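You operate a simulated robot arm through the tools that you are given. There is no shell and no other tool.

Carry out the task below with a simulated robot arm. There is one attempt and no reset: what you move stays moved.

TASK
Flare the hard bracket in the press and lay it on the purple mat.
Fine: set the knob to the bracket's label first, hole under the die, one stroke, fingers clear of the die, lever left up.
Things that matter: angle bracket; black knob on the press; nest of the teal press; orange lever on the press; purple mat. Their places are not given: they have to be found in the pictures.

The check looks at the end state, three seconds after you hand in, the way a careful person would. Anything else that was tipped, shoved, dropped, spilled or broken makes it a failure.

THE ROBOT
A 7-joint arm with a two-finger parallel gripper, fixed in place. Base frame: the origin is at the foot of the arm, x ahead of it, y to its left, z up. Units: m, degrees, N and s.
With the tool pointing down near the work surface it reaches from about 0.44 to 0.92 m from the base axis. Its first joint turns from -143.0 to 143.0 degrees. Payload 3 kg.
The tool frame sits at the grasp point between the pads (the TCP): z along the fingers, y along the line on which they close. The tips reach 0.03 m beyond it. Largest opening 0.094 m; finger width 0.028, thickness 0.01; the body of the gripper, 0.05 by 0.096 m, starts 0.055 m behind the TCP.
Orientation is that of the tool frame in the base frame, as a unit quaternion [x, y, z, w]. With the fingers straight down and closing along the base's y, the tool's x points along the base's -x, its y along +y and its z along -z.

THE INTERFACE
- The arm moves only by the tool servo_tool. Its argument "deltas" is one flat list of numbers, 7 for each row, row after row: the turn, a rotation vector about the tool's x, y, z in degrees, then the shift along the tool's x, y, z in m, then the finger opening in m, from 0 to 0.094. In form: [rx, ry, rz, x, y, z, grip, rx, ry, rz, x, y, z, grip, ...]. A call has 1 to 20 rows; each row shifts and turns the commanded pose from where the row before left it, along the tool's axes as they then stand. A row lasts 0.2 s, in which the tool goes at most 0.05 m and 8.6 degrees; a call with a longer step from one row to the next is refused whole, and so is a gripper value outside its range. Where a pose cannot be reached the arm comes as near as it can. A force on the tool above 90 N (or 10 N above the force at the start of the call, whichever is more), or a blocked arm, ends the call early, and 0.2 s more pass. The fingers move at their own pace (about 0.072 m/s each) and stop on an object; they squeeze with about 37 N. The grip force told is the motor's: it shows also when the fingers shut on nothing. Time passes only in rows, and 0.2 s behind the last, so rows that do not move let the fingers close. The reply holds the time, the measured pose of the TCP, the force on the tool along the base axes, the opening and the grip force, in the units named above and with some noise, with the torque about the TCP (base axes, N m) and any sound that the robot's microphone picked up.
- Cameras (640 x 400 px; columns grow to the right, rows downward): "scene" is fixed at [0.4005, 0.6491, 1.5442]; the picture's right is [-0.82, -0.58, 0.00], its down [-0.36, 0.51, -0.78] and it looks along [0.45, -0.64, -0.62] (base axes); focal length 323 px, centre (320, 200). "wrist" rides on the gripper at [0.076, 0.014, -0.102] in the tool frame; the picture's right is [-0.18, 0.98, 0.00], its down [-0.75, -0.14, -0.64] and it looks along [-0.63, -0.12, 0.77] (tool axes); focal length 243 px, centre (320, 200).
- camera(camera): a new picture of that camera. It takes no simulated time.
- measure_at(camera, pixels): there is no depth. For up to 12 entries [column, row, z] of the newest picture of that camera ("zoom" is the newest enlarged one), the place [x, y] in the base frame at which the ray of that pixel passes the height z, good to about 0.003 m. It takes no simulated time.
- close_up(camera, box): a new picture of the part [left, top, right, bottom] of that camera's present view, enlarged. It takes no simulated time.
- sign_off(): hands the job in; it is judged then, once.

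Leave the gripper open and the arm clear of the work at the hand-in unless told otherwise.

The tools are called after "Call:" as a command line: name --argument value ..., lists and objects as JSON in quotes. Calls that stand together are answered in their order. servo_tool: Moves the arm, as the interface text tells. Its arguments: {"type":"object","properties":{"deltas":{"type":"array"}},"required":["deltas"]} The other tools are called the same way: camera (camera) takes a picture; measure_at (camera, pixels) gives the place at which the rays of pixels pass given heights; close_up (camera, box) takes an enlarged picture of a part of a camera's view; sign_off () hands the job in.

At the start:

```text
t: 0.0
eef_pos: [0.5487, 0.0134, 1.196]
tool_rot: [0.0, 1.0, 0.0, 0.001]
contact_force: [0.5, -0.9, 0.0]
torque: [0.01, -0.06, 0.01]
grip_width: 0.094
grasp_force: 0.1
```

scene: 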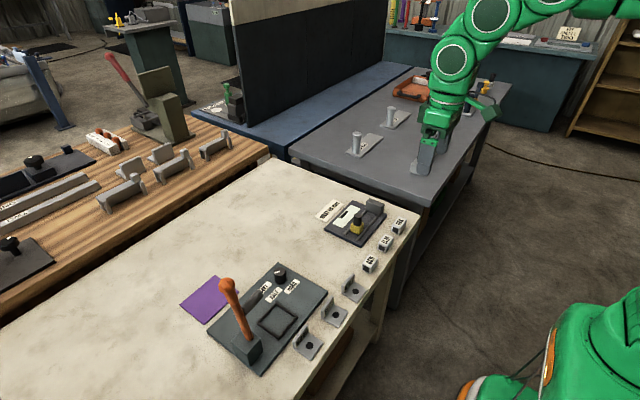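
wrist: 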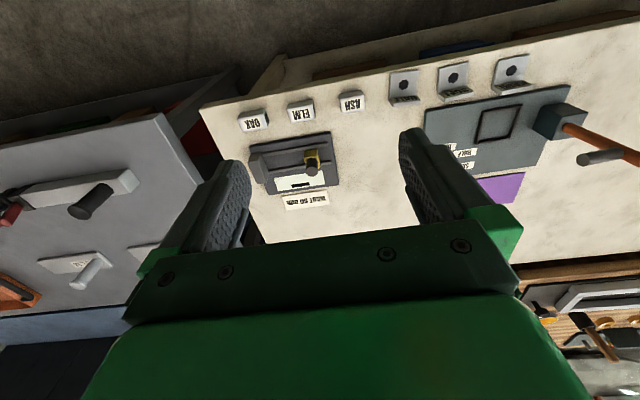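

I see a cream-coloured table with a grey press plate carrying an orange lever (scene ~235,310) and a black knob (280,275). Three angle brackets lie at (355,290), (335,315) and (310,345), and there is a purple mat at (205,300). I'll take enlarged pictures to read the labels.

Call:
close_up --camera "scene" --box '[170, 250, 380, 380]'

Call:
close_up --camera "wrist" --box '[370, 40, 600, 200]'

Call:
close_up --camera "scene" --box '[300, 180, 420, 290]'

```text
3.05 times, centred on (275, 315) of scene
```

zoom: 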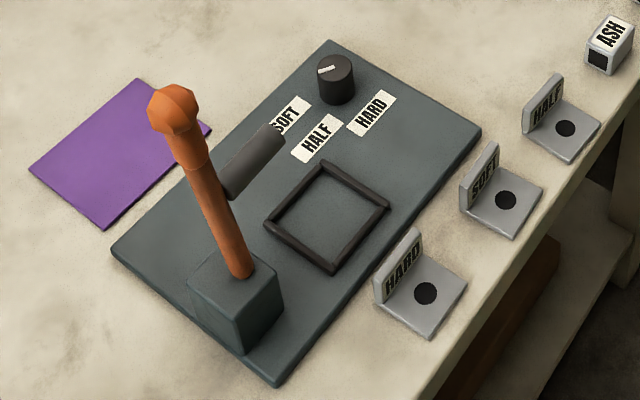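

```text
2.50 times, centred on (485, 120) of wrist
```

zoom: 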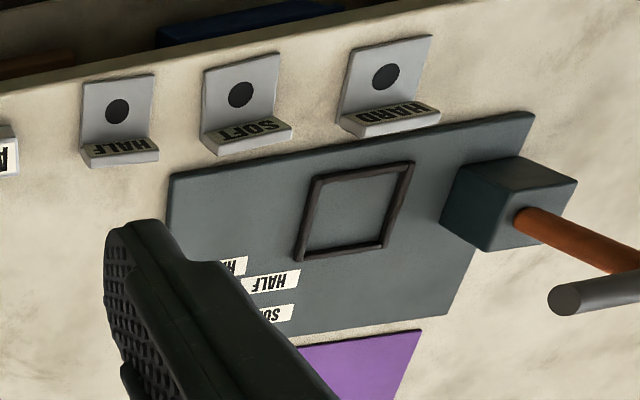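

```text
3.64 times, centred on (360, 235) of scene
```

zoom: 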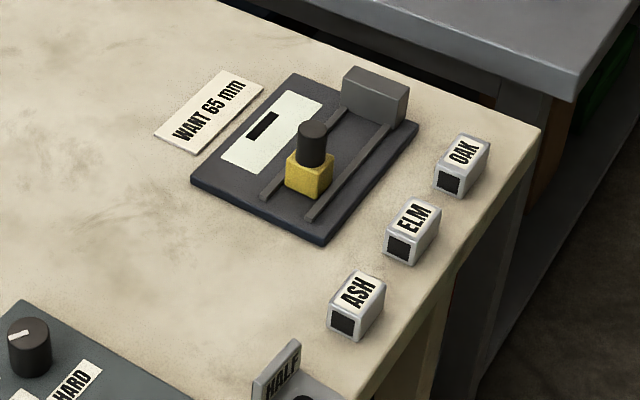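

The brackets are labelled HALF, SOFT and HARD. HARD is the one nearest the lever, with its hole at scene (310,345) and wrist (511,71). The knob points towards SOFT. To find the table height, I'll measure the same points in both cameras.

Call:
measure_at --camera "scene" --pixels '[[309.8, 345.5, 0.6], [309.8, 345.5, 0.7], [309.8, 345.5, 0.8], [309.8, 345.5, 0.9], [354.8, 291.8, 0.6], [354.8, 291.8, 0.7], [354.8, 291.8, 0.8], [354.8, 291.8, 0.9]]'

Call:
measure_at --camera "wrist" --pixels '[[511, 70.8, 0.6], [511, 70.8, 0.7], [511, 70.8, 0.8], [511, 70.8, 0.9], [404, 84.4, 0.6], [404, 84.4, 0.7], [404, 84.4, 0.8], [404, 84.4, 0.9]]'

```text
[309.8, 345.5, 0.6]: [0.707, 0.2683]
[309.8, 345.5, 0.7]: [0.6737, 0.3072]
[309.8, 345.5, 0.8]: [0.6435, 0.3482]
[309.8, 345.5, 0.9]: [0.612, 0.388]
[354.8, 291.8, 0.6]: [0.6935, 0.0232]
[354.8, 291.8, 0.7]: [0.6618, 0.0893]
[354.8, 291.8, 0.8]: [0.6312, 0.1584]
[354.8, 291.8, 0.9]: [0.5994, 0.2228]
```

```text
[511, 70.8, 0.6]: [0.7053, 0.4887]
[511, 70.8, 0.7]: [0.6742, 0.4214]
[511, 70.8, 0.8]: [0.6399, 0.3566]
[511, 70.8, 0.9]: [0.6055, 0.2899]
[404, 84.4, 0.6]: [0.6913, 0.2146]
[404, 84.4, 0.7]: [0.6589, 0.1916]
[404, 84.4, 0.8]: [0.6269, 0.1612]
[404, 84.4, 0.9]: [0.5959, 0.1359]
```

The two rays cross at about z≈0.805, so the table top is near z=0.80. Next I'll measure the press, bracket, knob, mat and lever features in an enlarged scene view.

Call:
close_up --camera "scene" --box '[170, 250, 380, 380]'

Call:
measure_at --camera "zoom" --pixels '[[323, 165, 0.82], [386, 207, 0.82], [333, 268, 0.82], [268, 224, 0.82], [329, 41, 0.815], [481, 132, 0.815], [276, 385, 0.815], [111, 252, 0.815], [137, 79, 0.801], [29, 169, 0.801], [104, 230, 0.801], [211, 130, 0.801]]'

Call:
measure_at --camera "zoom" --pixels '[[426, 293, 0.804], [467, 283, 0.804], [423, 338, 0.804], [373, 303, 0.804], [376, 281, 0.83], [416, 229, 0.83], [335, 67, 0.84], [335, 95, 0.82], [505, 200, 0.804], [565, 129, 0.804], [323, 70, 0.84], [333, 66, 0.84]]'

```text
3.05 times, centred on (275, 315) of scene
```

zoom: 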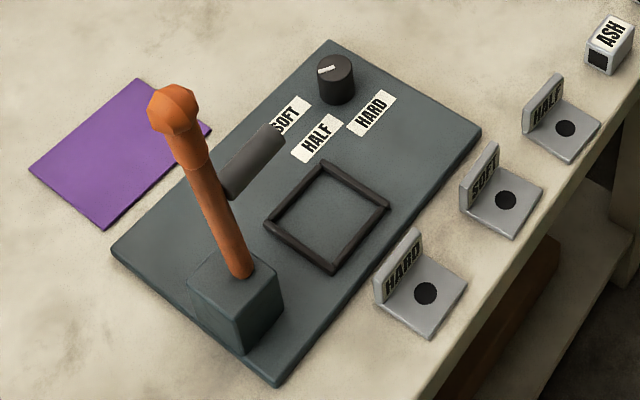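

```text
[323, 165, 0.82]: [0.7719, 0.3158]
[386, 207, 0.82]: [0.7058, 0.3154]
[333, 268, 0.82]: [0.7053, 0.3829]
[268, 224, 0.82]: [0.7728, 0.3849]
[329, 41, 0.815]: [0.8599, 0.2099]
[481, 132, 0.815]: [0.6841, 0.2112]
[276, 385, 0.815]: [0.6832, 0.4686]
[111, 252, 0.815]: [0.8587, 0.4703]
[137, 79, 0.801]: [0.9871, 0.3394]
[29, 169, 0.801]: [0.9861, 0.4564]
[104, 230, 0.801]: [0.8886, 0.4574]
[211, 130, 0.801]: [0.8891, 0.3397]
```

```text
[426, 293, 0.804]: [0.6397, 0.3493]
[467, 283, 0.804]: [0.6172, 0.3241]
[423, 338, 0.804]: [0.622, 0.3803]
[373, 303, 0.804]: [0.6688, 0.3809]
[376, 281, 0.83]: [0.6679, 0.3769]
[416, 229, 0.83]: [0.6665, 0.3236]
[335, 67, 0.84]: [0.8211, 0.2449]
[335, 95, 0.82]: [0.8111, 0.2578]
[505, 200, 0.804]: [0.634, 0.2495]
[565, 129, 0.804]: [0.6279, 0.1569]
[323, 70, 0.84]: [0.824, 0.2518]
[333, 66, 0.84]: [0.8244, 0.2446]
```

In plan, the press plate spans x≈0.684–0.859 and y≈0.211–0.470. The nest centre is at about (0.739, 0.349), the knob at about (0.82, 0.247), and the mat at x 0.888–0.987, y 0.34–0.457. Now a closer look at the knob with its labels and at the lever.

Call:
close_up --camera "scene" --box '[250, 255, 314, 295]'

Call:
measure_at --camera "zoom" --pixels '[[320, 200, 0.815]]'

Call:
close_up --camera "scene" --box '[205, 265, 301, 375]'

Call:
close_up --camera "wrist" --box '[500, 80, 640, 180]'

```text
10.00 times, centred on (282, 275) of scene
```

zoom: 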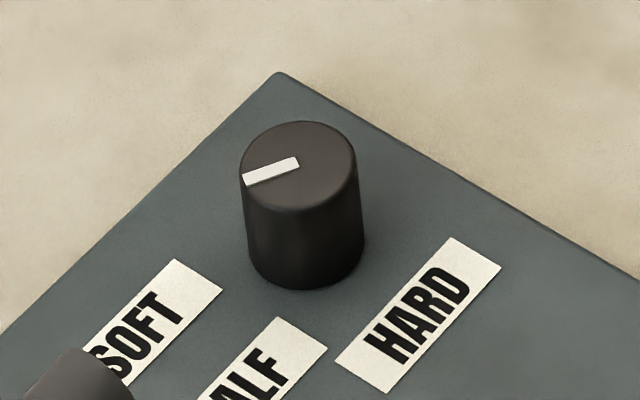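

```text
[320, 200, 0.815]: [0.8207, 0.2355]
```

```text
3.64 times, centred on (253, 320) of scene
```

zoom: 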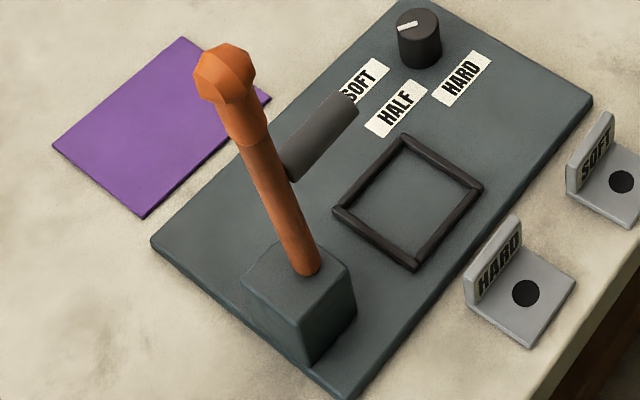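

```text
4.00 times, centred on (570, 130) of wrist
```

zoom: 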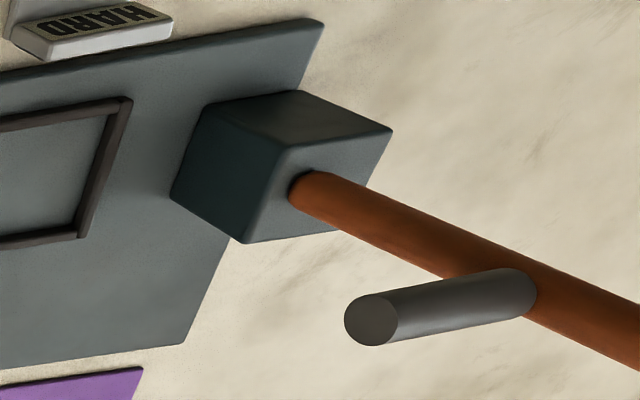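

The knob's white mark points at SOFT; HALF and HARD are the other two labels. The lever is nearly vertical on its block, and its grey die points towards −y, which is the nest side. To get heights I'll triangulate the die tip, die root, lever base and block top.

Call:
measure_at --camera "scene" --pixels '[[261.5, 293.5, 0.85], [261.5, 293.5, 0.95], [247.5, 337.5, 0.83], [247.5, 337.5, 0.9], [227, 285.7, 0.9], [227, 285.7, 1.0], [245.5, 308, 0.85], [245.5, 308, 0.95]]'

Call:
measure_at --camera "wrist" --pixels '[[582.5, 160, 0.85], [582.5, 160, 0.95], [568.75, 127.5, 0.83], [568.75, 127.5, 0.9], [618, 151, 0.85], [618, 151, 0.95]]'

```text
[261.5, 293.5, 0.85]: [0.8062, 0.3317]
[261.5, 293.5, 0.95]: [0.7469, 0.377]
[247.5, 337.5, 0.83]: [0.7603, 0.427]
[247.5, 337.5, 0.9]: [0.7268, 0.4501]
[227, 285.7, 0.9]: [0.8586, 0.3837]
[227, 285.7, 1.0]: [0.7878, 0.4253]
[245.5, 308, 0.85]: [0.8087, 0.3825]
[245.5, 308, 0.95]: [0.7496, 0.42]
```

```text
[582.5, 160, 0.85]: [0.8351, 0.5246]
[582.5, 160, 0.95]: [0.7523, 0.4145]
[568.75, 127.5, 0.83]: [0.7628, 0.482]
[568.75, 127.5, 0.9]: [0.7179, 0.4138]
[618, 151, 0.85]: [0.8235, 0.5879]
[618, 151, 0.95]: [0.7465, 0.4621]
```

The die tip is at about (0.7325, 0.388, 0.974), the lever base at about (0.738, 0.441, 0.872) and the lever top at about (0.737, 0.455, 1.07). Next I'll work out the knob centre and label positions on the plate, so I know the angle to turn.

Call:
close_up --camera "scene" --box '[250, 255, 314, 295]'

Call:
measure_at --camera "zoom" --pixels '[[175, 258, 0.815], [222, 288, 0.815], [278, 317, 0.815], [327, 348, 0.815], [448, 237, 0.815], [501, 267, 0.815], [386, 393, 0.815], [335, 362, 0.815], [299, 166, 0.84], [306, 240, 0.815], [246, 180, 0.84], [296, 162, 0.84]]'

Call:
measure_at --camera "wrist" --pixels '[[477, 165, 0.815], [463, 152, 0.815], [455, 147, 0.815]]'

```text
10.00 times, centred on (282, 275) of scene
```

zoom: 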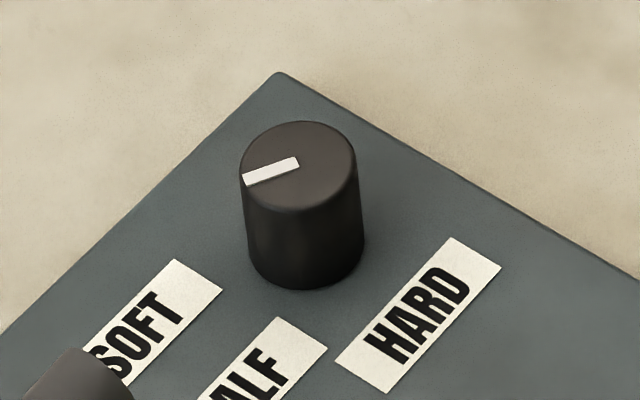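

```text
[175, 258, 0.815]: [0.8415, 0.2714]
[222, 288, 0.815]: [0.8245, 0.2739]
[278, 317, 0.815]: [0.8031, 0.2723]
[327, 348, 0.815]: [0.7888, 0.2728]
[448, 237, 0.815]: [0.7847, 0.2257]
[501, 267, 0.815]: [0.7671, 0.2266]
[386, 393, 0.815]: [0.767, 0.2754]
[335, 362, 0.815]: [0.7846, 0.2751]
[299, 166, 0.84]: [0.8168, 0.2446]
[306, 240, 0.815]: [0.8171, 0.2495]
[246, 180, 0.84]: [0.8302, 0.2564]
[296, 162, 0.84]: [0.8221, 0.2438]
```

```text
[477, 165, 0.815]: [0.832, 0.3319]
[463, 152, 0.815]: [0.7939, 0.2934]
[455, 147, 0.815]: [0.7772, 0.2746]
```

The labels sit at roughly these directions from the knob centre (0.815, 0.2475): SOFT about 70°, HALF about 112°, HARD about 179°. The mark is at about 55°. I'll move the arm, still high and clear, to look at the press from above with the wrist camera.

Call:
servo_tool --deltas '[0, 0, 0, -0.01625, 0.0356, 0.00575, 0.094, 0, 0, 0, -0.01625, 0.0356, 0.00575, 0.094, 0, 0, 0, -0.01625, 0.0356, 0.00575, 0.094, 0, 0, 0, -0.01625, 0.0356, 0.00575, 0.094, 0, 0, 0, -0.01625, 0.0356, 0.00575, 0.094, 0, 0, 0, -0.01625, 0.0356, 0.00575, 0.094, 0, 0, 0, -0.01625, 0.0356, 0.00575, 0.094, 0, 0, 0, -0.01625, 0.0356, 0.00575, 0.094, 0, 0, 0, 0, 0, 0, 0.094]'

Call:
camera --camera "wrist"

Call:
camera --camera "scene"

```text
t: 2.0
eef_pos: [0.6783, 0.2993, 1.1492]
tool_rot: [0.001, 1.0, 0.0, 0.0]
contact_force: [0.2, -0.2, -0.5]
torque: [-0.01, -0.02, 0.02]
grip_width: 0.0941
grasp_force: 0.0
```

```text
taken
```

wrist: 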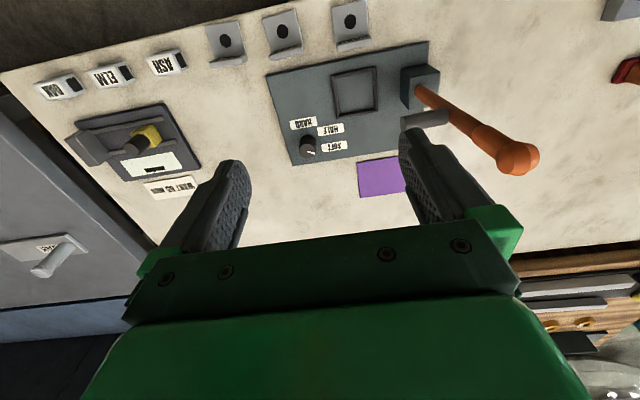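

```text
taken
```

scene: 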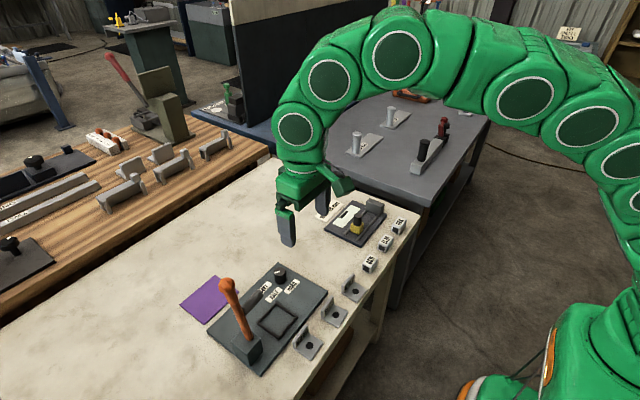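

The wrist view now shows the whole press from above. I'll enlarge the knob, labels, nest and brackets.

Call:
close_up --camera "wrist" --box '[270, 100, 366, 160]'

Call:
measure_at --camera "zoom" --pixels '[[320, 200, 0.815]]'

Call:
close_up --camera "wrist" --box '[260, 0, 460, 125]'

Call:
close_up --camera "wrist" --box '[380, 50, 556, 200]'

```text
6.67 times, centred on (318, 130) of wrist
```

zoom: 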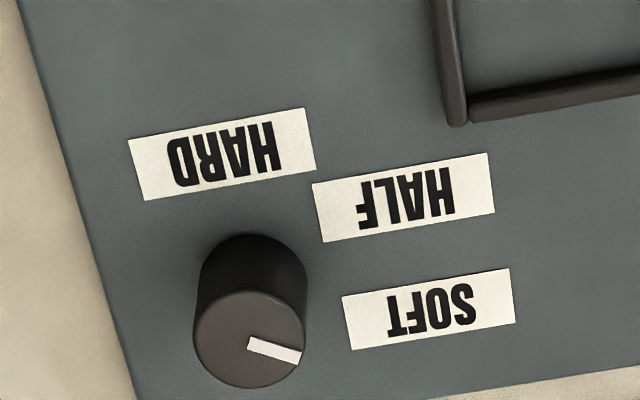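

```text
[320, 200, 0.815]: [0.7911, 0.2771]
```

```text
3.20 times, centred on (360, 62) of wrist
```

zoom: 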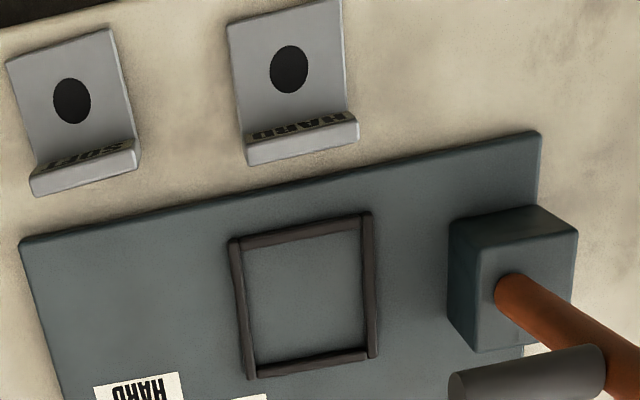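

```text
2.67 times, centred on (468, 125) of wrist
```

zoom: 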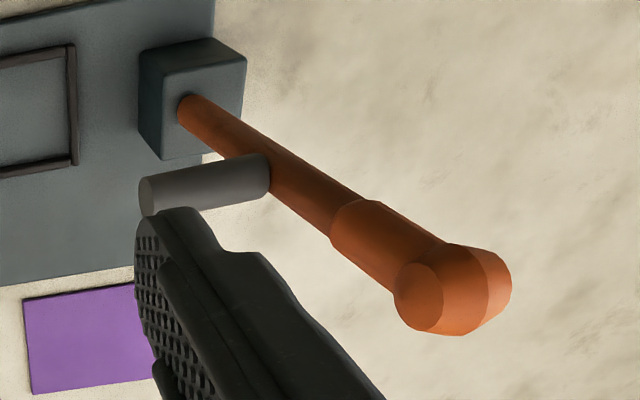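

The geometry now reads clearly: the mark is at about 60° (SOFT), HALF is near 115° and HARD at about 180°, i.e. towards −x. The knob therefore needs to turn about +120° (counter-clockwise seen from above). Now for more exact positions of the knob, nest and bracket.

Call:
close_up --camera "wrist" --box '[270, 100, 366, 160]'

Call:
measure_at --camera "zoom" --pixels '[[254, 283, 0.81], [254, 283, 0.82], [249, 339, 0.83], [249, 339, 0.84], [249, 339, 0.85], [222, 155, 0.815], [403, 197, 0.815], [429, 309, 0.815]]'

Call:
close_up --camera "wrist" --box '[260, 0, 460, 125]'

Call:
measure_at --camera "zoom" --pixels '[[229, 241, 0.822], [371, 213, 0.822], [377, 357, 0.822], [250, 378, 0.822], [243, 257, 0.82], [360, 232, 0.82], [366, 347, 0.82], [255, 366, 0.82], [20, 243, 0.815], [540, 132, 0.815]]'

Call:
measure_at --camera "zoom" --pixels '[[289, 69, 0.804], [226, 27, 0.804], [337, 0, 0.804], [248, 165, 0.8], [248, 165, 0.805], [244, 142, 0.83], [244, 142, 0.84], [355, 115, 0.83], [355, 115, 0.84], [358, 140, 0.83], [358, 140, 0.84], [248, 140, 0.804]]'

```text
6.67 times, centred on (318, 130) of wrist
```

zoom: 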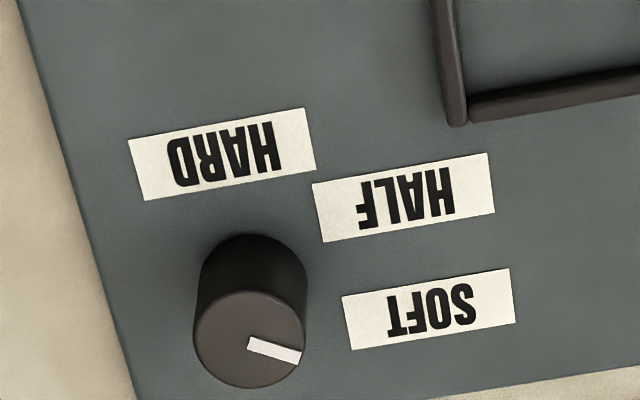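

```text
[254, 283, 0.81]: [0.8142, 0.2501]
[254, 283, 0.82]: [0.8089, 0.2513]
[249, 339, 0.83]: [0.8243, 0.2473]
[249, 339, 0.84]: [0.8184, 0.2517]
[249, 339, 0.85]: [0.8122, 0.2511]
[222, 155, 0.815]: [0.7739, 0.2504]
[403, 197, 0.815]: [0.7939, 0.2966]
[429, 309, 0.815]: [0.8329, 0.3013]
```

```text
3.20 times, centred on (360, 62) of wrist
```

zoom: 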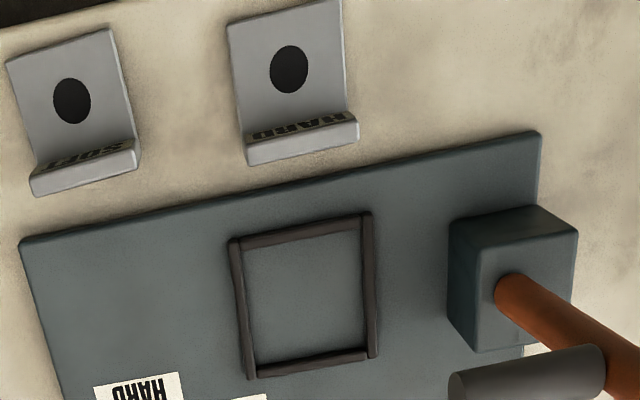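

```text
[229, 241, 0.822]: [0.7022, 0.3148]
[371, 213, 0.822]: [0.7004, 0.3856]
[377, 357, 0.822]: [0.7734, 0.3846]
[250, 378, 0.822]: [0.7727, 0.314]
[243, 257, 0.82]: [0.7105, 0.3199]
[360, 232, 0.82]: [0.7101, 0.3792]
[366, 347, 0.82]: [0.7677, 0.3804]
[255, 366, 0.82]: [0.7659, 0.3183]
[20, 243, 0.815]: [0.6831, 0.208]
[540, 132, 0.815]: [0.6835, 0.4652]
```

```text
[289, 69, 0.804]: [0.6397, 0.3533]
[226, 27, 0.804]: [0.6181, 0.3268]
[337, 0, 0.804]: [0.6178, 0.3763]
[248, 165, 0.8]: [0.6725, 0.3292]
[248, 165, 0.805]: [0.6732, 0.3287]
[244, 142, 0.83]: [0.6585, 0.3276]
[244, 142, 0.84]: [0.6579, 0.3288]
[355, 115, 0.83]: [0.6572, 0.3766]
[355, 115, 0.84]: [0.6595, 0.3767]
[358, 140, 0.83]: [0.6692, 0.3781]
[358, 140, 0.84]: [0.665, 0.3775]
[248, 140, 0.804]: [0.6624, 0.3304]
```

The nest inner area spans about x 0.710–0.767 and y 0.319–0.380, centred near (0.7385, 0.350). The HARD bracket spans x 0.618–0.668 and y 0.326–0.378, with its hole at (0.640, 0.352) and its upright on the +x side. I'll triangulate the lever and die more precisely using both views.

Call:
close_up --camera "wrist" --box '[380, 50, 556, 200]'

Call:
measure_at --camera "zoom" --pixels '[[148, 195, 0.95], [148, 195, 0.98], [148, 195, 1.0], [187, 112, 0.86], [187, 112, 0.88], [187, 112, 0.9], [268, 176, 0.95], [268, 176, 0.98], [268, 176, 1.0], [440, 290, 1.05], [440, 290, 1.08], [440, 290, 1.1]]'

Call:
close_up --camera "scene" --box '[205, 265, 301, 375]'

Call:
measure_at --camera "zoom" --pixels '[[350, 106, 0.95], [350, 106, 0.98], [350, 106, 1.0], [308, 268, 0.86], [308, 268, 0.88], [308, 268, 0.9], [290, 167, 0.95], [290, 167, 0.98], [290, 167, 1.0], [225, 75, 1.05], [225, 75, 1.08], [225, 75, 1.1]]'

```text
2.67 times, centred on (468, 125) of wrist
```

zoom: 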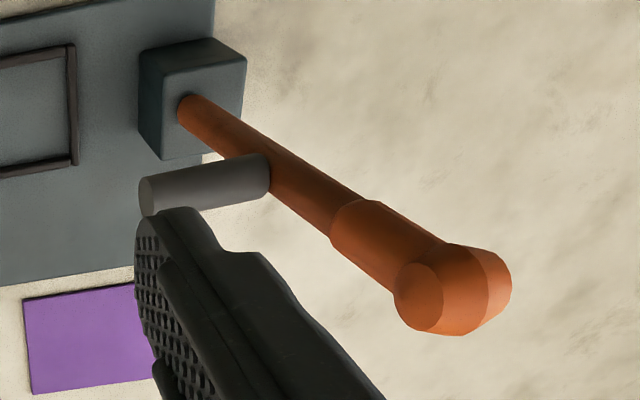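

```text
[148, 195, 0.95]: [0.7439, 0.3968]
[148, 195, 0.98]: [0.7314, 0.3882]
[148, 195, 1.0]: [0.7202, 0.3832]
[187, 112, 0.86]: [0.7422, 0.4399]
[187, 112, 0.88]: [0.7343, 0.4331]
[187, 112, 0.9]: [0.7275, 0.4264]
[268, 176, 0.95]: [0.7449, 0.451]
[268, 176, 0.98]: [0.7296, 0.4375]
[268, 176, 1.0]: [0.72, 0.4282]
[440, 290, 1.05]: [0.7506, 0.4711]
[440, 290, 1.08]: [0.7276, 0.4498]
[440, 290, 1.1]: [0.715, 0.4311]
```

```text
3.64 times, centred on (253, 320) of scene
```

zoom: 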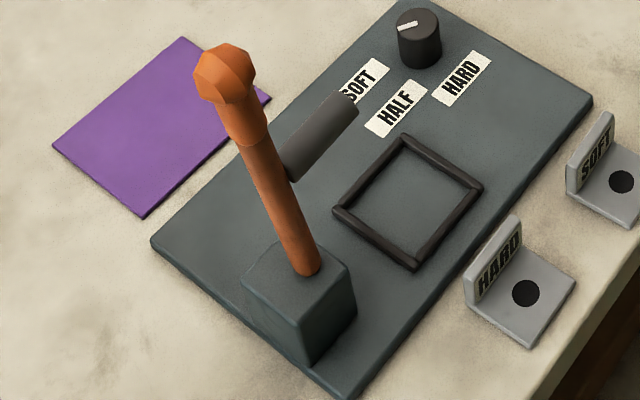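

```text
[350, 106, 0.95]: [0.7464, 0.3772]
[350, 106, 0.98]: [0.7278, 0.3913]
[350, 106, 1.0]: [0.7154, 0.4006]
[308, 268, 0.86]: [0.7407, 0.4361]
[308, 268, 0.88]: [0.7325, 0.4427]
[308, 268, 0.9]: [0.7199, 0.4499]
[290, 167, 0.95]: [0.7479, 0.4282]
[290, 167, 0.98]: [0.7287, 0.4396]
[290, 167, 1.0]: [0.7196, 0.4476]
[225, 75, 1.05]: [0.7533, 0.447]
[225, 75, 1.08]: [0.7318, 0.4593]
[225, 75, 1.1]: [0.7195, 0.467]
```

The pivot estimate is good enough to start with. First comes the knob, centred at about (0.814, 0.2505) with its top at z≈0.847. I'll go above it at z=1.0 and turn the tool +30° about its z axis, so the later −120° tool turn (+120° in base) ends with the fingers closing along base x.

Call:
servo_tool --deltas '[0, 0, 0, -0.0226, -0.0081, 0.0248, 0.094, 0, 0, 0, -0.0226, -0.0081, 0.0248, 0.094, 0, 0, 0, -0.0226, -0.0081, 0.0248, 0.094, 0, 0, 0, -0.0226, -0.0081, 0.0248, 0.094, 0, 0, 0, -0.0226, -0.0081, 0.0248, 0.094, 0, 0, 0, -0.0226, -0.0081, 0.0248, 0.094, 0, 0, 7.5, 0, 0, 0, 0.06, 0, 0, 7.5, 0, 0, 0, 0.06, 0, 0, 7.5, 0, 0, 0, 0.06, 0, 0, 7.5, 0, 0, 0, 0.06, 0, 0, 0, 0, 0, 0, 0.06]'

Call:
camera --camera "wrist"

Call:
camera --camera "scene"

```text
t: 4.4
eef_pos: [0.8151, 0.2506, 1.0]
tool_rot: [0.259, 0.966, 0.0, 0.0]
contact_force: [0.1, -0.2, 0.8]
torque: [0.0, 0.01, 0.02]
grip_width: 0.06
grasp_force: 0.1
```

```text
taken
```

wrist: 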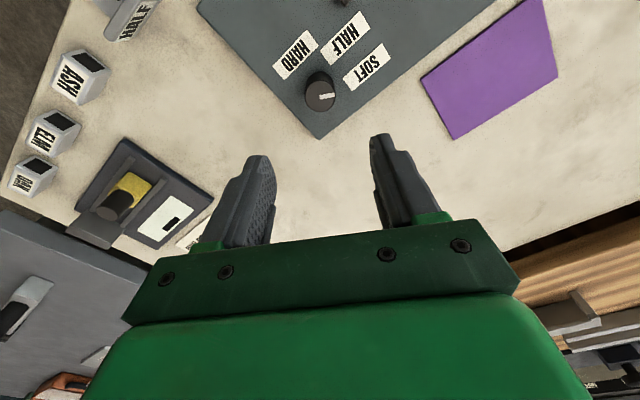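

```text
taken
```

scene: 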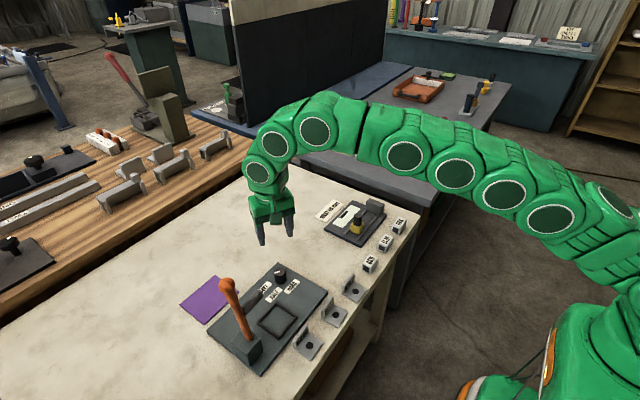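

The arm is above the knob, which appears at wrist (320,95). I'll enlarge it and re-measure its centre from this viewpoint.

Call:
close_up --camera "wrist" --box '[272, 50, 368, 110]'

Call:
measure_at --camera "zoom" --pixels '[[319, 293, 0.847], [319, 294, 0.847], [320, 293, 0.847], [320, 294, 0.847], [319, 295, 0.847], [318, 294, 0.847]]'

```text
6.67 times, centred on (320, 80) of wrist
```

zoom: 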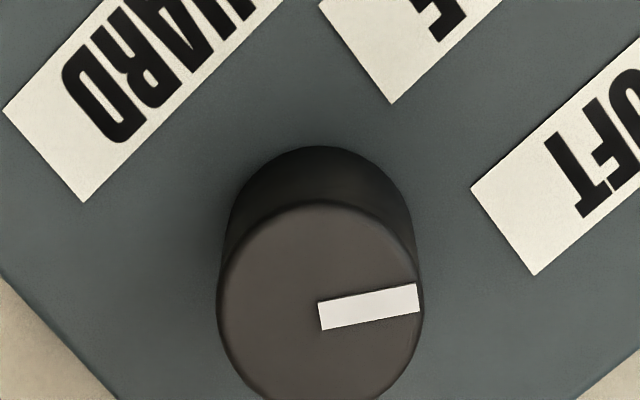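

```text
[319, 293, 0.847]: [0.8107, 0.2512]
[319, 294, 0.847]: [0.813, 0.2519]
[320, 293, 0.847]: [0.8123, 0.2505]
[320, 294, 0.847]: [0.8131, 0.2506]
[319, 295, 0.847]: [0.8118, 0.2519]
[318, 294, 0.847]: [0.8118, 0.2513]
```

The knob centre measures (0.813, 0.251), almost exactly under the TCP. I'll descend to z≈0.85 with the fingers open 0.06, then close on the knob.

Call:
servo_tool --deltas '[0, 0, 0, 0.0019, -0.0005, 0.03, 0.06, 0, 0, 0, 0, 0, 0.03, 0.06, 0, 0, 0, 0, 0, 0.03, 0.06, 0, 0, 0, 0, 0, 0.03, 0.06, 0, 0, 0, 0, 0, 0.029, 0.06, 0, 0, 0, 0, 0, 0, 0.06, 0, 0, 0, 0, 0, 0, 0.06]'

Call:
close_up --camera "wrist" --box '[220, 60, 440, 200]'

Call:
close_up --camera "scene" --box '[240, 200, 336, 320]'

```text
t: 6.0
eef_pos: [0.8122, 0.2507, 0.8508]
tool_rot: [0.259, 0.966, 0.0, 0.001]
contact_force: [-0.8, 0.6, 0.5]
torque: [0.04, 0.02, -0.02]
grip_width: 0.06
grasp_force: 0.1
```

```text
2.86 times, centred on (330, 130) of wrist
```

zoom: 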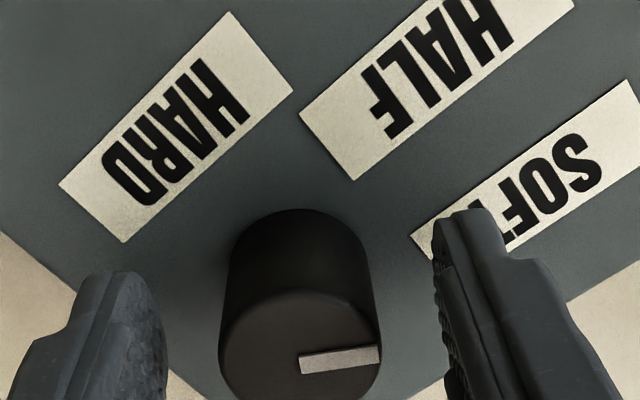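

```text
3.33 times, centred on (288, 260) of scene
```

zoom: 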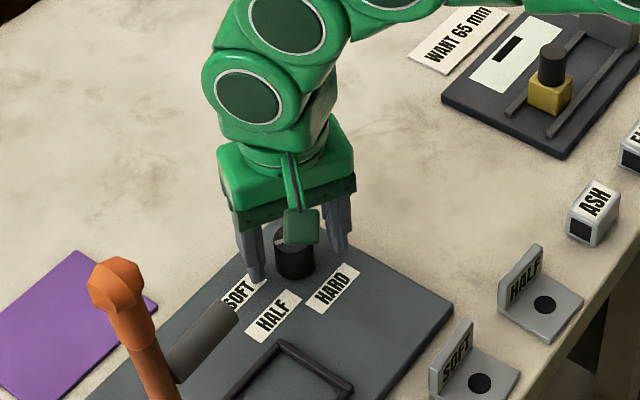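

The fingers straddle the knob evenly. Closing on it now.

Call:
servo_tool --deltas '[0, 0, 0, 0, 0, 0, 0.02, 0, 0, 0, 0, 0, 0, 0.02, 0, 0, 0, 0, 0, 0, 0.02, 0, 0, 0, 0, 0, 0, 0.02]'

```text
t: 7.0
eef_pos: [0.8116, 0.2513, 0.8512]
tool_rot: [0.259, 0.966, 0.001, 0.001]
contact_force: [14.9, 19.2, -5.8]
torque: [0.47, -0.61, 0.07]
grip_width: 0.0314
grasp_force: 45.2
```

The fingers are on the knob at 0.0314 m, with a sideways force of about 24 N along the closing axis. I'll shift slightly along +tool y to relieve it.

Call:
servo_tool --deltas '[0, 0, 0, 0, 0.0012, 0, 0.02, 0, 0, 0, 0, 0, 0, 0.02]'

```text
t: 7.6
eef_pos: [0.8125, 0.2522, 0.852]
tool_rot: [0.259, 0.966, 0.0, 0.0]
contact_force: [1.1, 10.0, 4.8]
torque: [0.21, 0.08, -0.02]
grip_width: 0.0316
grasp_force: 44.6
```

The force is now small. I'll start the turn with −24° about tool z and check it.

Call:
servo_tool --deltas '[0, 0, -8, 0, 0, 0, 0.02, 0, 0, -8, 0, 0, 0, 0.02, 0, 0, -8, 0, 0, 0, 0.02]'

Call:
close_up --camera "wrist" --box '[220, 60, 440, 200]'

```text
t: 8.4
eef_pos: [0.8137, 0.2496, 0.8512]
tool_rot: [0.051, 0.999, -0.001, -0.001]
contact_force: [-28.2, -11.0, 21.8]
torque: [-0.51, 0.62, -0.01]
grip_width: 0.0314
grasp_force: 45.4
```

```text
2.86 times, centred on (330, 130) of wrist
```

zoom: 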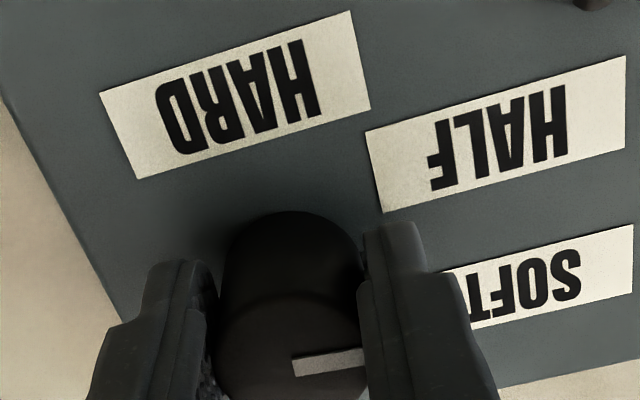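

The mark is turning with the fingers, but a sideways load of about 30 N is building because the TCP isn't exactly on the knob axis. I'll correct by about −1.8 mm in x and −0.8 mm in y, raise slightly, and check.

Call:
servo_tool --deltas '[0, 0, 0, 0.0017, -0.001, -0.001, 0.02, 0, 0, 0, 0, 0, 0, 0.02]'

```text
t: 9.0
eef_pos: [0.8118, 0.251, 0.852]
tool_rot: [0.052, 0.999, -0.001, 0.001]
contact_force: [8.5, -6.7, -15.1]
torque: [-0.18, -1.3, 0.01]
grip_width: 0.0315
grasp_force: 45.5
```

That overshot slightly. I'll apply a small trim and continue with another −16°.

Call:
servo_tool --deltas '[0, 0, -8, -0.0004, -0.0003, 0.0004, 0.02, 0, 0, -8, 0, 0, 0, 0.02]'

```text
t: 9.6
eef_pos: [0.8115, 0.2497, 0.8506]
tool_rot: [-0.087, 0.996, 0.0, 0.001]
contact_force: [15.1, -12.6, -14.4]
torque: [-0.19, -0.46, -0.08]
grip_width: 0.0313
grasp_force: 45.3
```

Continuing in small trimmed steps, now −24° more.

Call:
servo_tool --deltas '[0, 0, -8, -0.0006, -0.0007, 0.0004, 0.02, 0, 0, -8, 0, 0, 0, 0.02, 0, 0, -8, 0, 0, 0, 0.02]'

```text
t: 10.4
eef_pos: [0.8122, 0.2482, 0.8514]
tool_rot: [-0.292, 0.956, 0.001, -0.001]
contact_force: [6.2, -24.1, -3.9]
torque: [-0.83, -0.05, -0.08]
grip_width: 0.0314
grasp_force: 45.3
```

64° turned so far. I'll trim and go another −24°.

Call:
servo_tool --deltas '[0, 0, -8, 0.0004, -0.0009, 0.0001, 0.02, 0, 0, -8, 0, 0, 0, 0.02, 0, 0, -8, 0, 0, 0, 0.02]'

Call:
close_up --camera "wrist" --box '[220, 60, 440, 200]'

```text
t: 11.2
eef_pos: [0.8134, 0.2473, 0.8512]
tool_rot: [-0.485, 0.875, -0.001, 0.0]
contact_force: [24.5, -28.4, -8.0]
torque: [-0.84, -0.81, -0.16]
grip_width: 0.0315
grasp_force: 45.0
```

```text
2.86 times, centred on (330, 130) of wrist
```

zoom: 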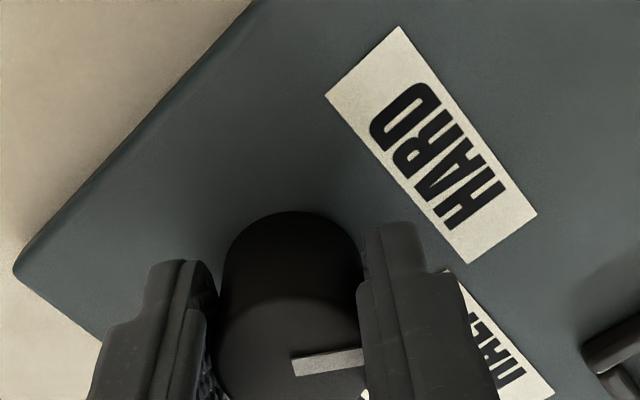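

88° turned and the mark is following. I'll trim and continue −16°.

Call:
servo_tool --deltas '[0, 0, 0, 0.0004, -0.0014, 0.0002, 0.02, 0, 0, -8, 0, 0, 0, 0.02, 0, 0, -8, 0, 0, 0, 0.02]'

```text
t: 12.0
eef_pos: [0.8144, 0.2477, 0.851]
tool_rot: [-0.602, 0.799, 0.001, 0.002]
contact_force: [17.6, -26.9, 3.3]
torque: [-1.01, -0.4, -0.08]
grip_width: 0.0312
grasp_force: 45.3
```

104° turned. A trim and the last −16°.

Call:
servo_tool --deltas '[0, 0, 0, 0.0007, -0.001, 0, 0.02, 0, 0, -8, 0, 0, 0, 0.02, 0, 0, -8, 0, 0, 0, 0.02, 0, 0, 0, 0, 0, 0, 0.02]'

Call:
close_up --camera "wrist" --box '[220, 60, 440, 200]'

Call:
close_up --camera "scene" --box '[240, 225, 320, 300]'

```text
t: 13.0
eef_pos: [0.8146, 0.2472, 0.8515]
tool_rot: [0.708, -0.707, 0.0, -0.002]
contact_force: [28.7, -1.9, 3.7]
torque: [0.49, -0.95, -0.45]
grip_width: 0.0314
grasp_force: 44.9
```

```text
2.86 times, centred on (330, 130) of wrist
```

zoom: 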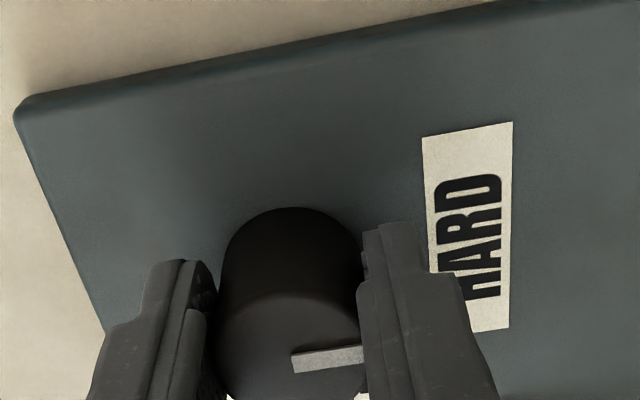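

```text
5.33 times, centred on (280, 262) of scene
```

zoom: 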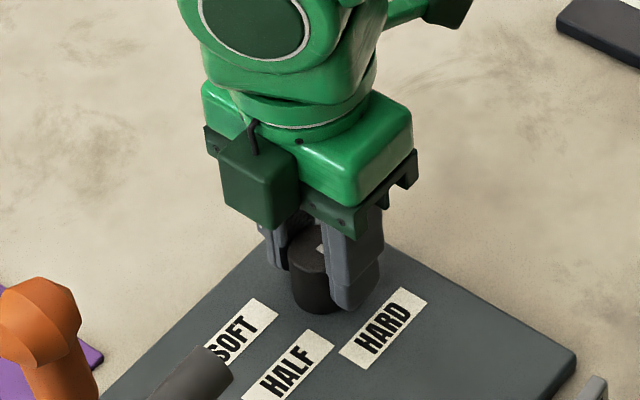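

Turned 120° in all. The twist torque has risen to −0.45 N·m, which may be the end of travel. I'll open the fingers, rise straight up and read the knob.

Call:
servo_tool --deltas '[0, 0, 0, 0, 0, 0, 0.06, 0, 0, 0, 0, 0, 0, 0.06, 0, 0, 0, 0, 0, 0, 0.06, 0, 0, 0, 0, 0, -0.03, 0.06, 0, 0, 0, 0, 0, -0.04, 0.06, 0, 0, 0, 0, 0, -0.04, 0.06, 0, 0, 0, 0, 0, -0.04, 0.06, 0, 0, 0, 0, 0, 0, 0.06]'

Call:
close_up --camera "wrist" --box '[240, 40, 400, 140]'

Call:
close_up --camera "scene" --box '[250, 255, 314, 295]'

```text
t: 14.8
eef_pos: [0.8148, 0.2464, 1.0013]
tool_rot: [0.708, -0.706, 0.0, 0.001]
contact_force: [-0.4, -0.4, -0.7]
torque: [-0.01, 0.02, 0.0]
grip_width: 0.0601
grasp_force: 0.0
```

```text
4.00 times, centred on (320, 90) of wrist
```

zoom: 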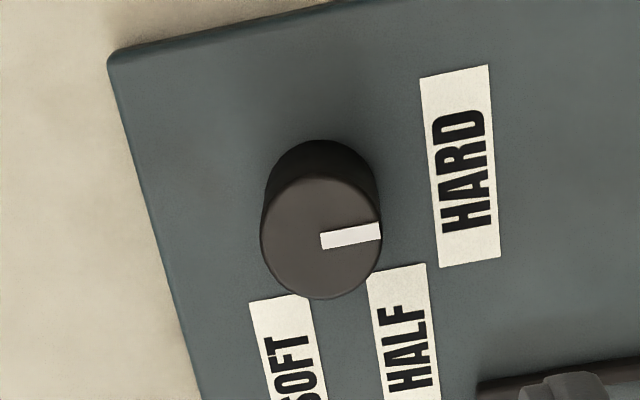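

```text
10.00 times, centred on (282, 275) of scene
```

zoom: 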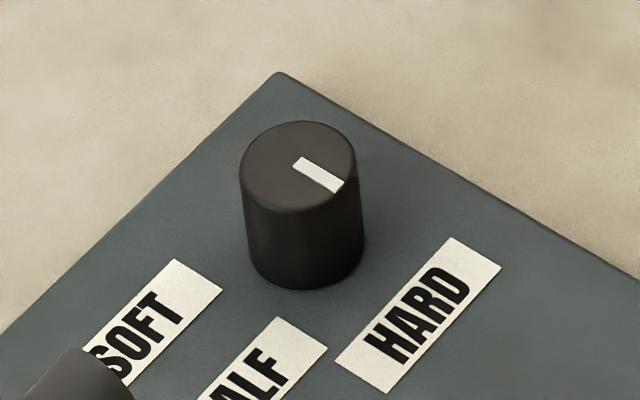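

The knob mark now points straight at HARD (about 180°). Next is the HARD bracket. I'll move back along −x at this height and tilt the tool 30° about base x, with the body leaning towards −y. That keeps the wrist away from the raised die when loading the nest, and the same tilt will later give the reach to the mat.

Call:
servo_tool --deltas '[0, 0, 0, 0, 0.0378, 0, 0.06, 0, 0, 0, 0, 0.0378, 0, 0.06, 0, 0, 0, 0, 0.0378, 0, 0.06, 0, 0, 0, 0, 0.0378, 0, 0.06, 0, -7.5, 0, 0, 0, 0, 0.06, 0, -7.5, 0, 0, 0, 0, 0.06, 0, -7.5, 0, 0, 0, 0, 0.06, 0, -7.5, 0, 0, 0, 0, 0.06, 0, 0, 0, 0, 0, 0, 0.06]'

Call:
camera --camera "wrist"

Call:
camera --camera "scene"

```text
t: 16.8
eef_pos: [0.6635, 0.2474, 0.9993]
tool_rot: [0.683, -0.683, -0.182, -0.183]
contact_force: [0.4, 0.3, 0.2]
torque: [-0.02, -0.04, -0.03]
grip_width: 0.0599
grasp_force: 0.1
```

```text
taken
```

wrist: 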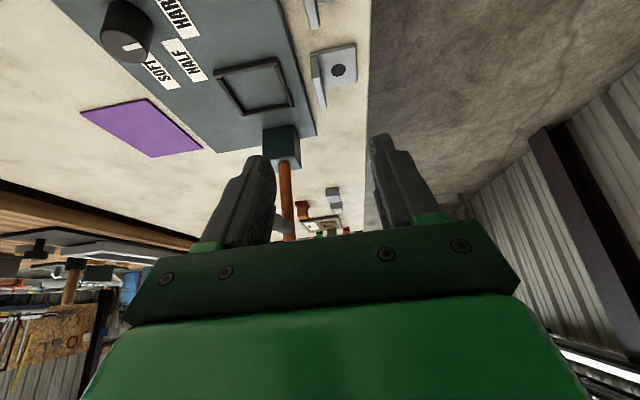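

```text
taken
```

scene: 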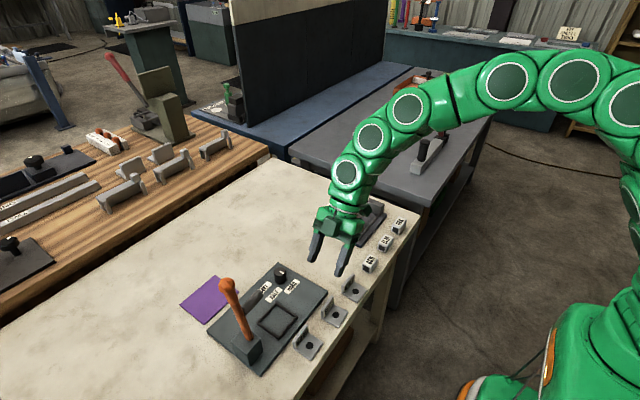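

The tool is tilted with its z axis at (0, 0.5, −0.866). The HARD bracket is at wrist (335,70) and the lever at (285,190). I'll enlarge both for measurements.

Call:
close_up --camera "wrist" --box '[296, 30, 376, 110]'

Call:
close_up --camera "wrist" --box '[200, 40, 360, 250]'

Call:
close_up --camera "scene" --box '[284, 315, 332, 365]'

```text
5.00 times, centred on (336, 70) of wrist
```

zoom: 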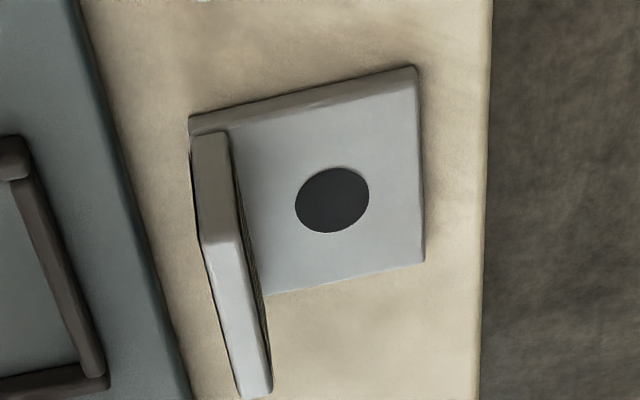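

```text
1.90 times, centred on (280, 145) of wrist
```

zoom: 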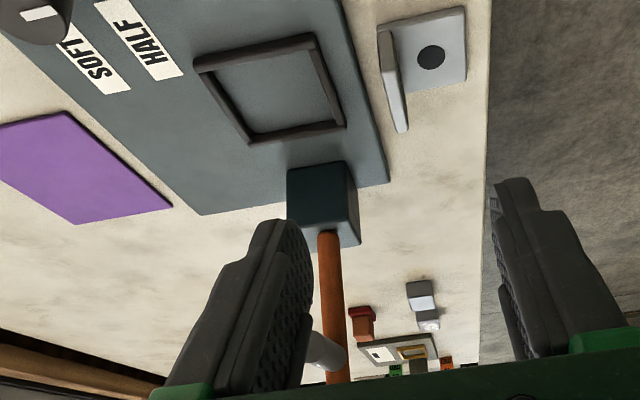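

```text
8.00 times, centred on (308, 340) of scene
```

zoom: 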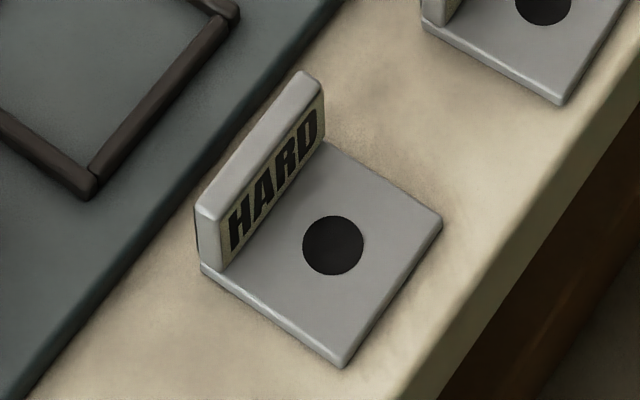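

I'll measure the bracket's upright height, its plate thickness and its exact position from this enlarged scene view.

Call:
measure_at --camera "zoom" --pixels '[[201, 270, 0.8], [196, 208, 0.82], [196, 208, 0.825], [196, 208, 0.83], [196, 208, 0.835], [302, 72, 0.825], [302, 72, 0.83], [223, 217, 0.825], [342, 366, 0.8], [443, 220, 0.804], [333, 245, 0.804], [333, 246, 0.804]]'

Call:
close_up --camera "wrist" --box '[296, 30, 376, 110]'

Call:
measure_at --camera "zoom" --pixels '[[190, 132, 0.8], [190, 132, 0.804], [192, 135, 0.825], [192, 135, 0.83], [241, 397, 0.825], [241, 397, 0.83], [205, 245, 0.825], [205, 245, 0.83], [332, 200, 0.804], [414, 72, 0.804], [424, 262, 0.804], [190, 116, 0.804]]'

```text
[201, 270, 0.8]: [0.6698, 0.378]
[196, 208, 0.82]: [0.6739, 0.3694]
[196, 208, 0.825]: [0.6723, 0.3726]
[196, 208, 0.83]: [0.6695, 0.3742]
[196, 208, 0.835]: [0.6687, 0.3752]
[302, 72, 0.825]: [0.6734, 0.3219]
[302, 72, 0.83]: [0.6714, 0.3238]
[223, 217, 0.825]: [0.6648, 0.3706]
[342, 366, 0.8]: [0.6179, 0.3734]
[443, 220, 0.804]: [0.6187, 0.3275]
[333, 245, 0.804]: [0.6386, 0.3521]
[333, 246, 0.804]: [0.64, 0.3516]
```

```text
5.00 times, centred on (336, 70) of wrist
```

zoom: 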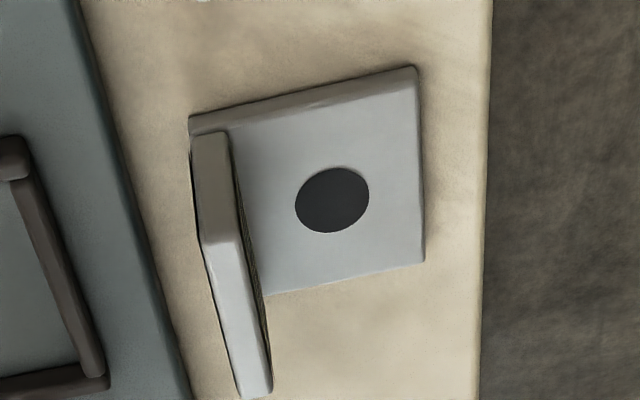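

```text
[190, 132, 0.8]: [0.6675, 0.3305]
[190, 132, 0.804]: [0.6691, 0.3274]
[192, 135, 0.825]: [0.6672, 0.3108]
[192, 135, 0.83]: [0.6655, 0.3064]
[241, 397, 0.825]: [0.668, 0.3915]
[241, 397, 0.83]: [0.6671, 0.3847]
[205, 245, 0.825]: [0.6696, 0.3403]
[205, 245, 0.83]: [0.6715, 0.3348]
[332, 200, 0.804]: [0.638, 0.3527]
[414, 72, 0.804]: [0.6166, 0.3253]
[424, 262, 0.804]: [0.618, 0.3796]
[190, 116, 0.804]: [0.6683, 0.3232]
```

The upright spans z 0.805–0.836, x 0.662–0.668 and y 0.326–0.378. I'll approach along the tool axis with the fingers open 0.03, stopping 4 cm short to check alignment.

Call:
servo_tool --deltas '[0, 0, 0, -0.0018, -0.0005, 0.045, 0.03, 0, 0, 0, -0.0018, -0.0005, 0.045, 0.03, 0, 0, 0, -0.0018, -0.0005, 0.0446, 0.03, 0, 0, 0, 0, 0, 0, 0.03]'

Call:
camera --camera "wrist"

Call:
close_up --camera "scene" --box '[270, 250, 366, 370]'

```text
t: 17.8
eef_pos: [0.6642, 0.3176, 0.886]
tool_rot: [-0.683, 0.683, 0.183, 0.183]
contact_force: [0.1, -0.5, -0.5]
torque: [0.0, -0.03, 0.0]
grip_width: 0.0303
grasp_force: 0.0
```

```text
taken
```

wrist: 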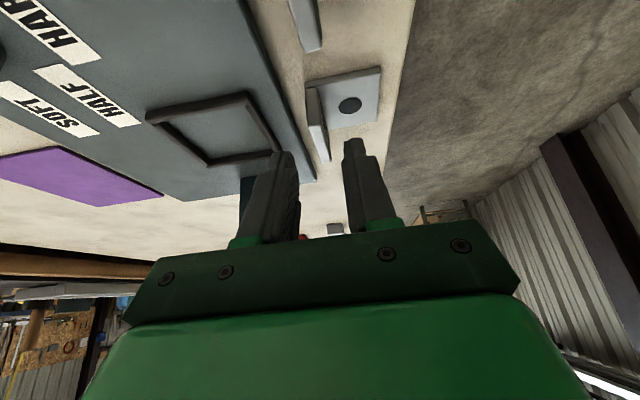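

```text
3.33 times, centred on (318, 310) of scene
```

zoom: 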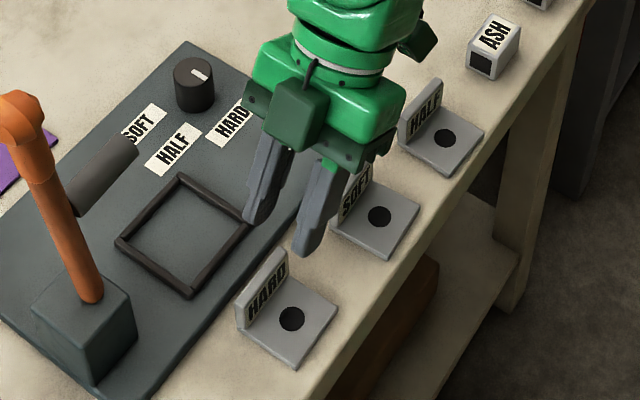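

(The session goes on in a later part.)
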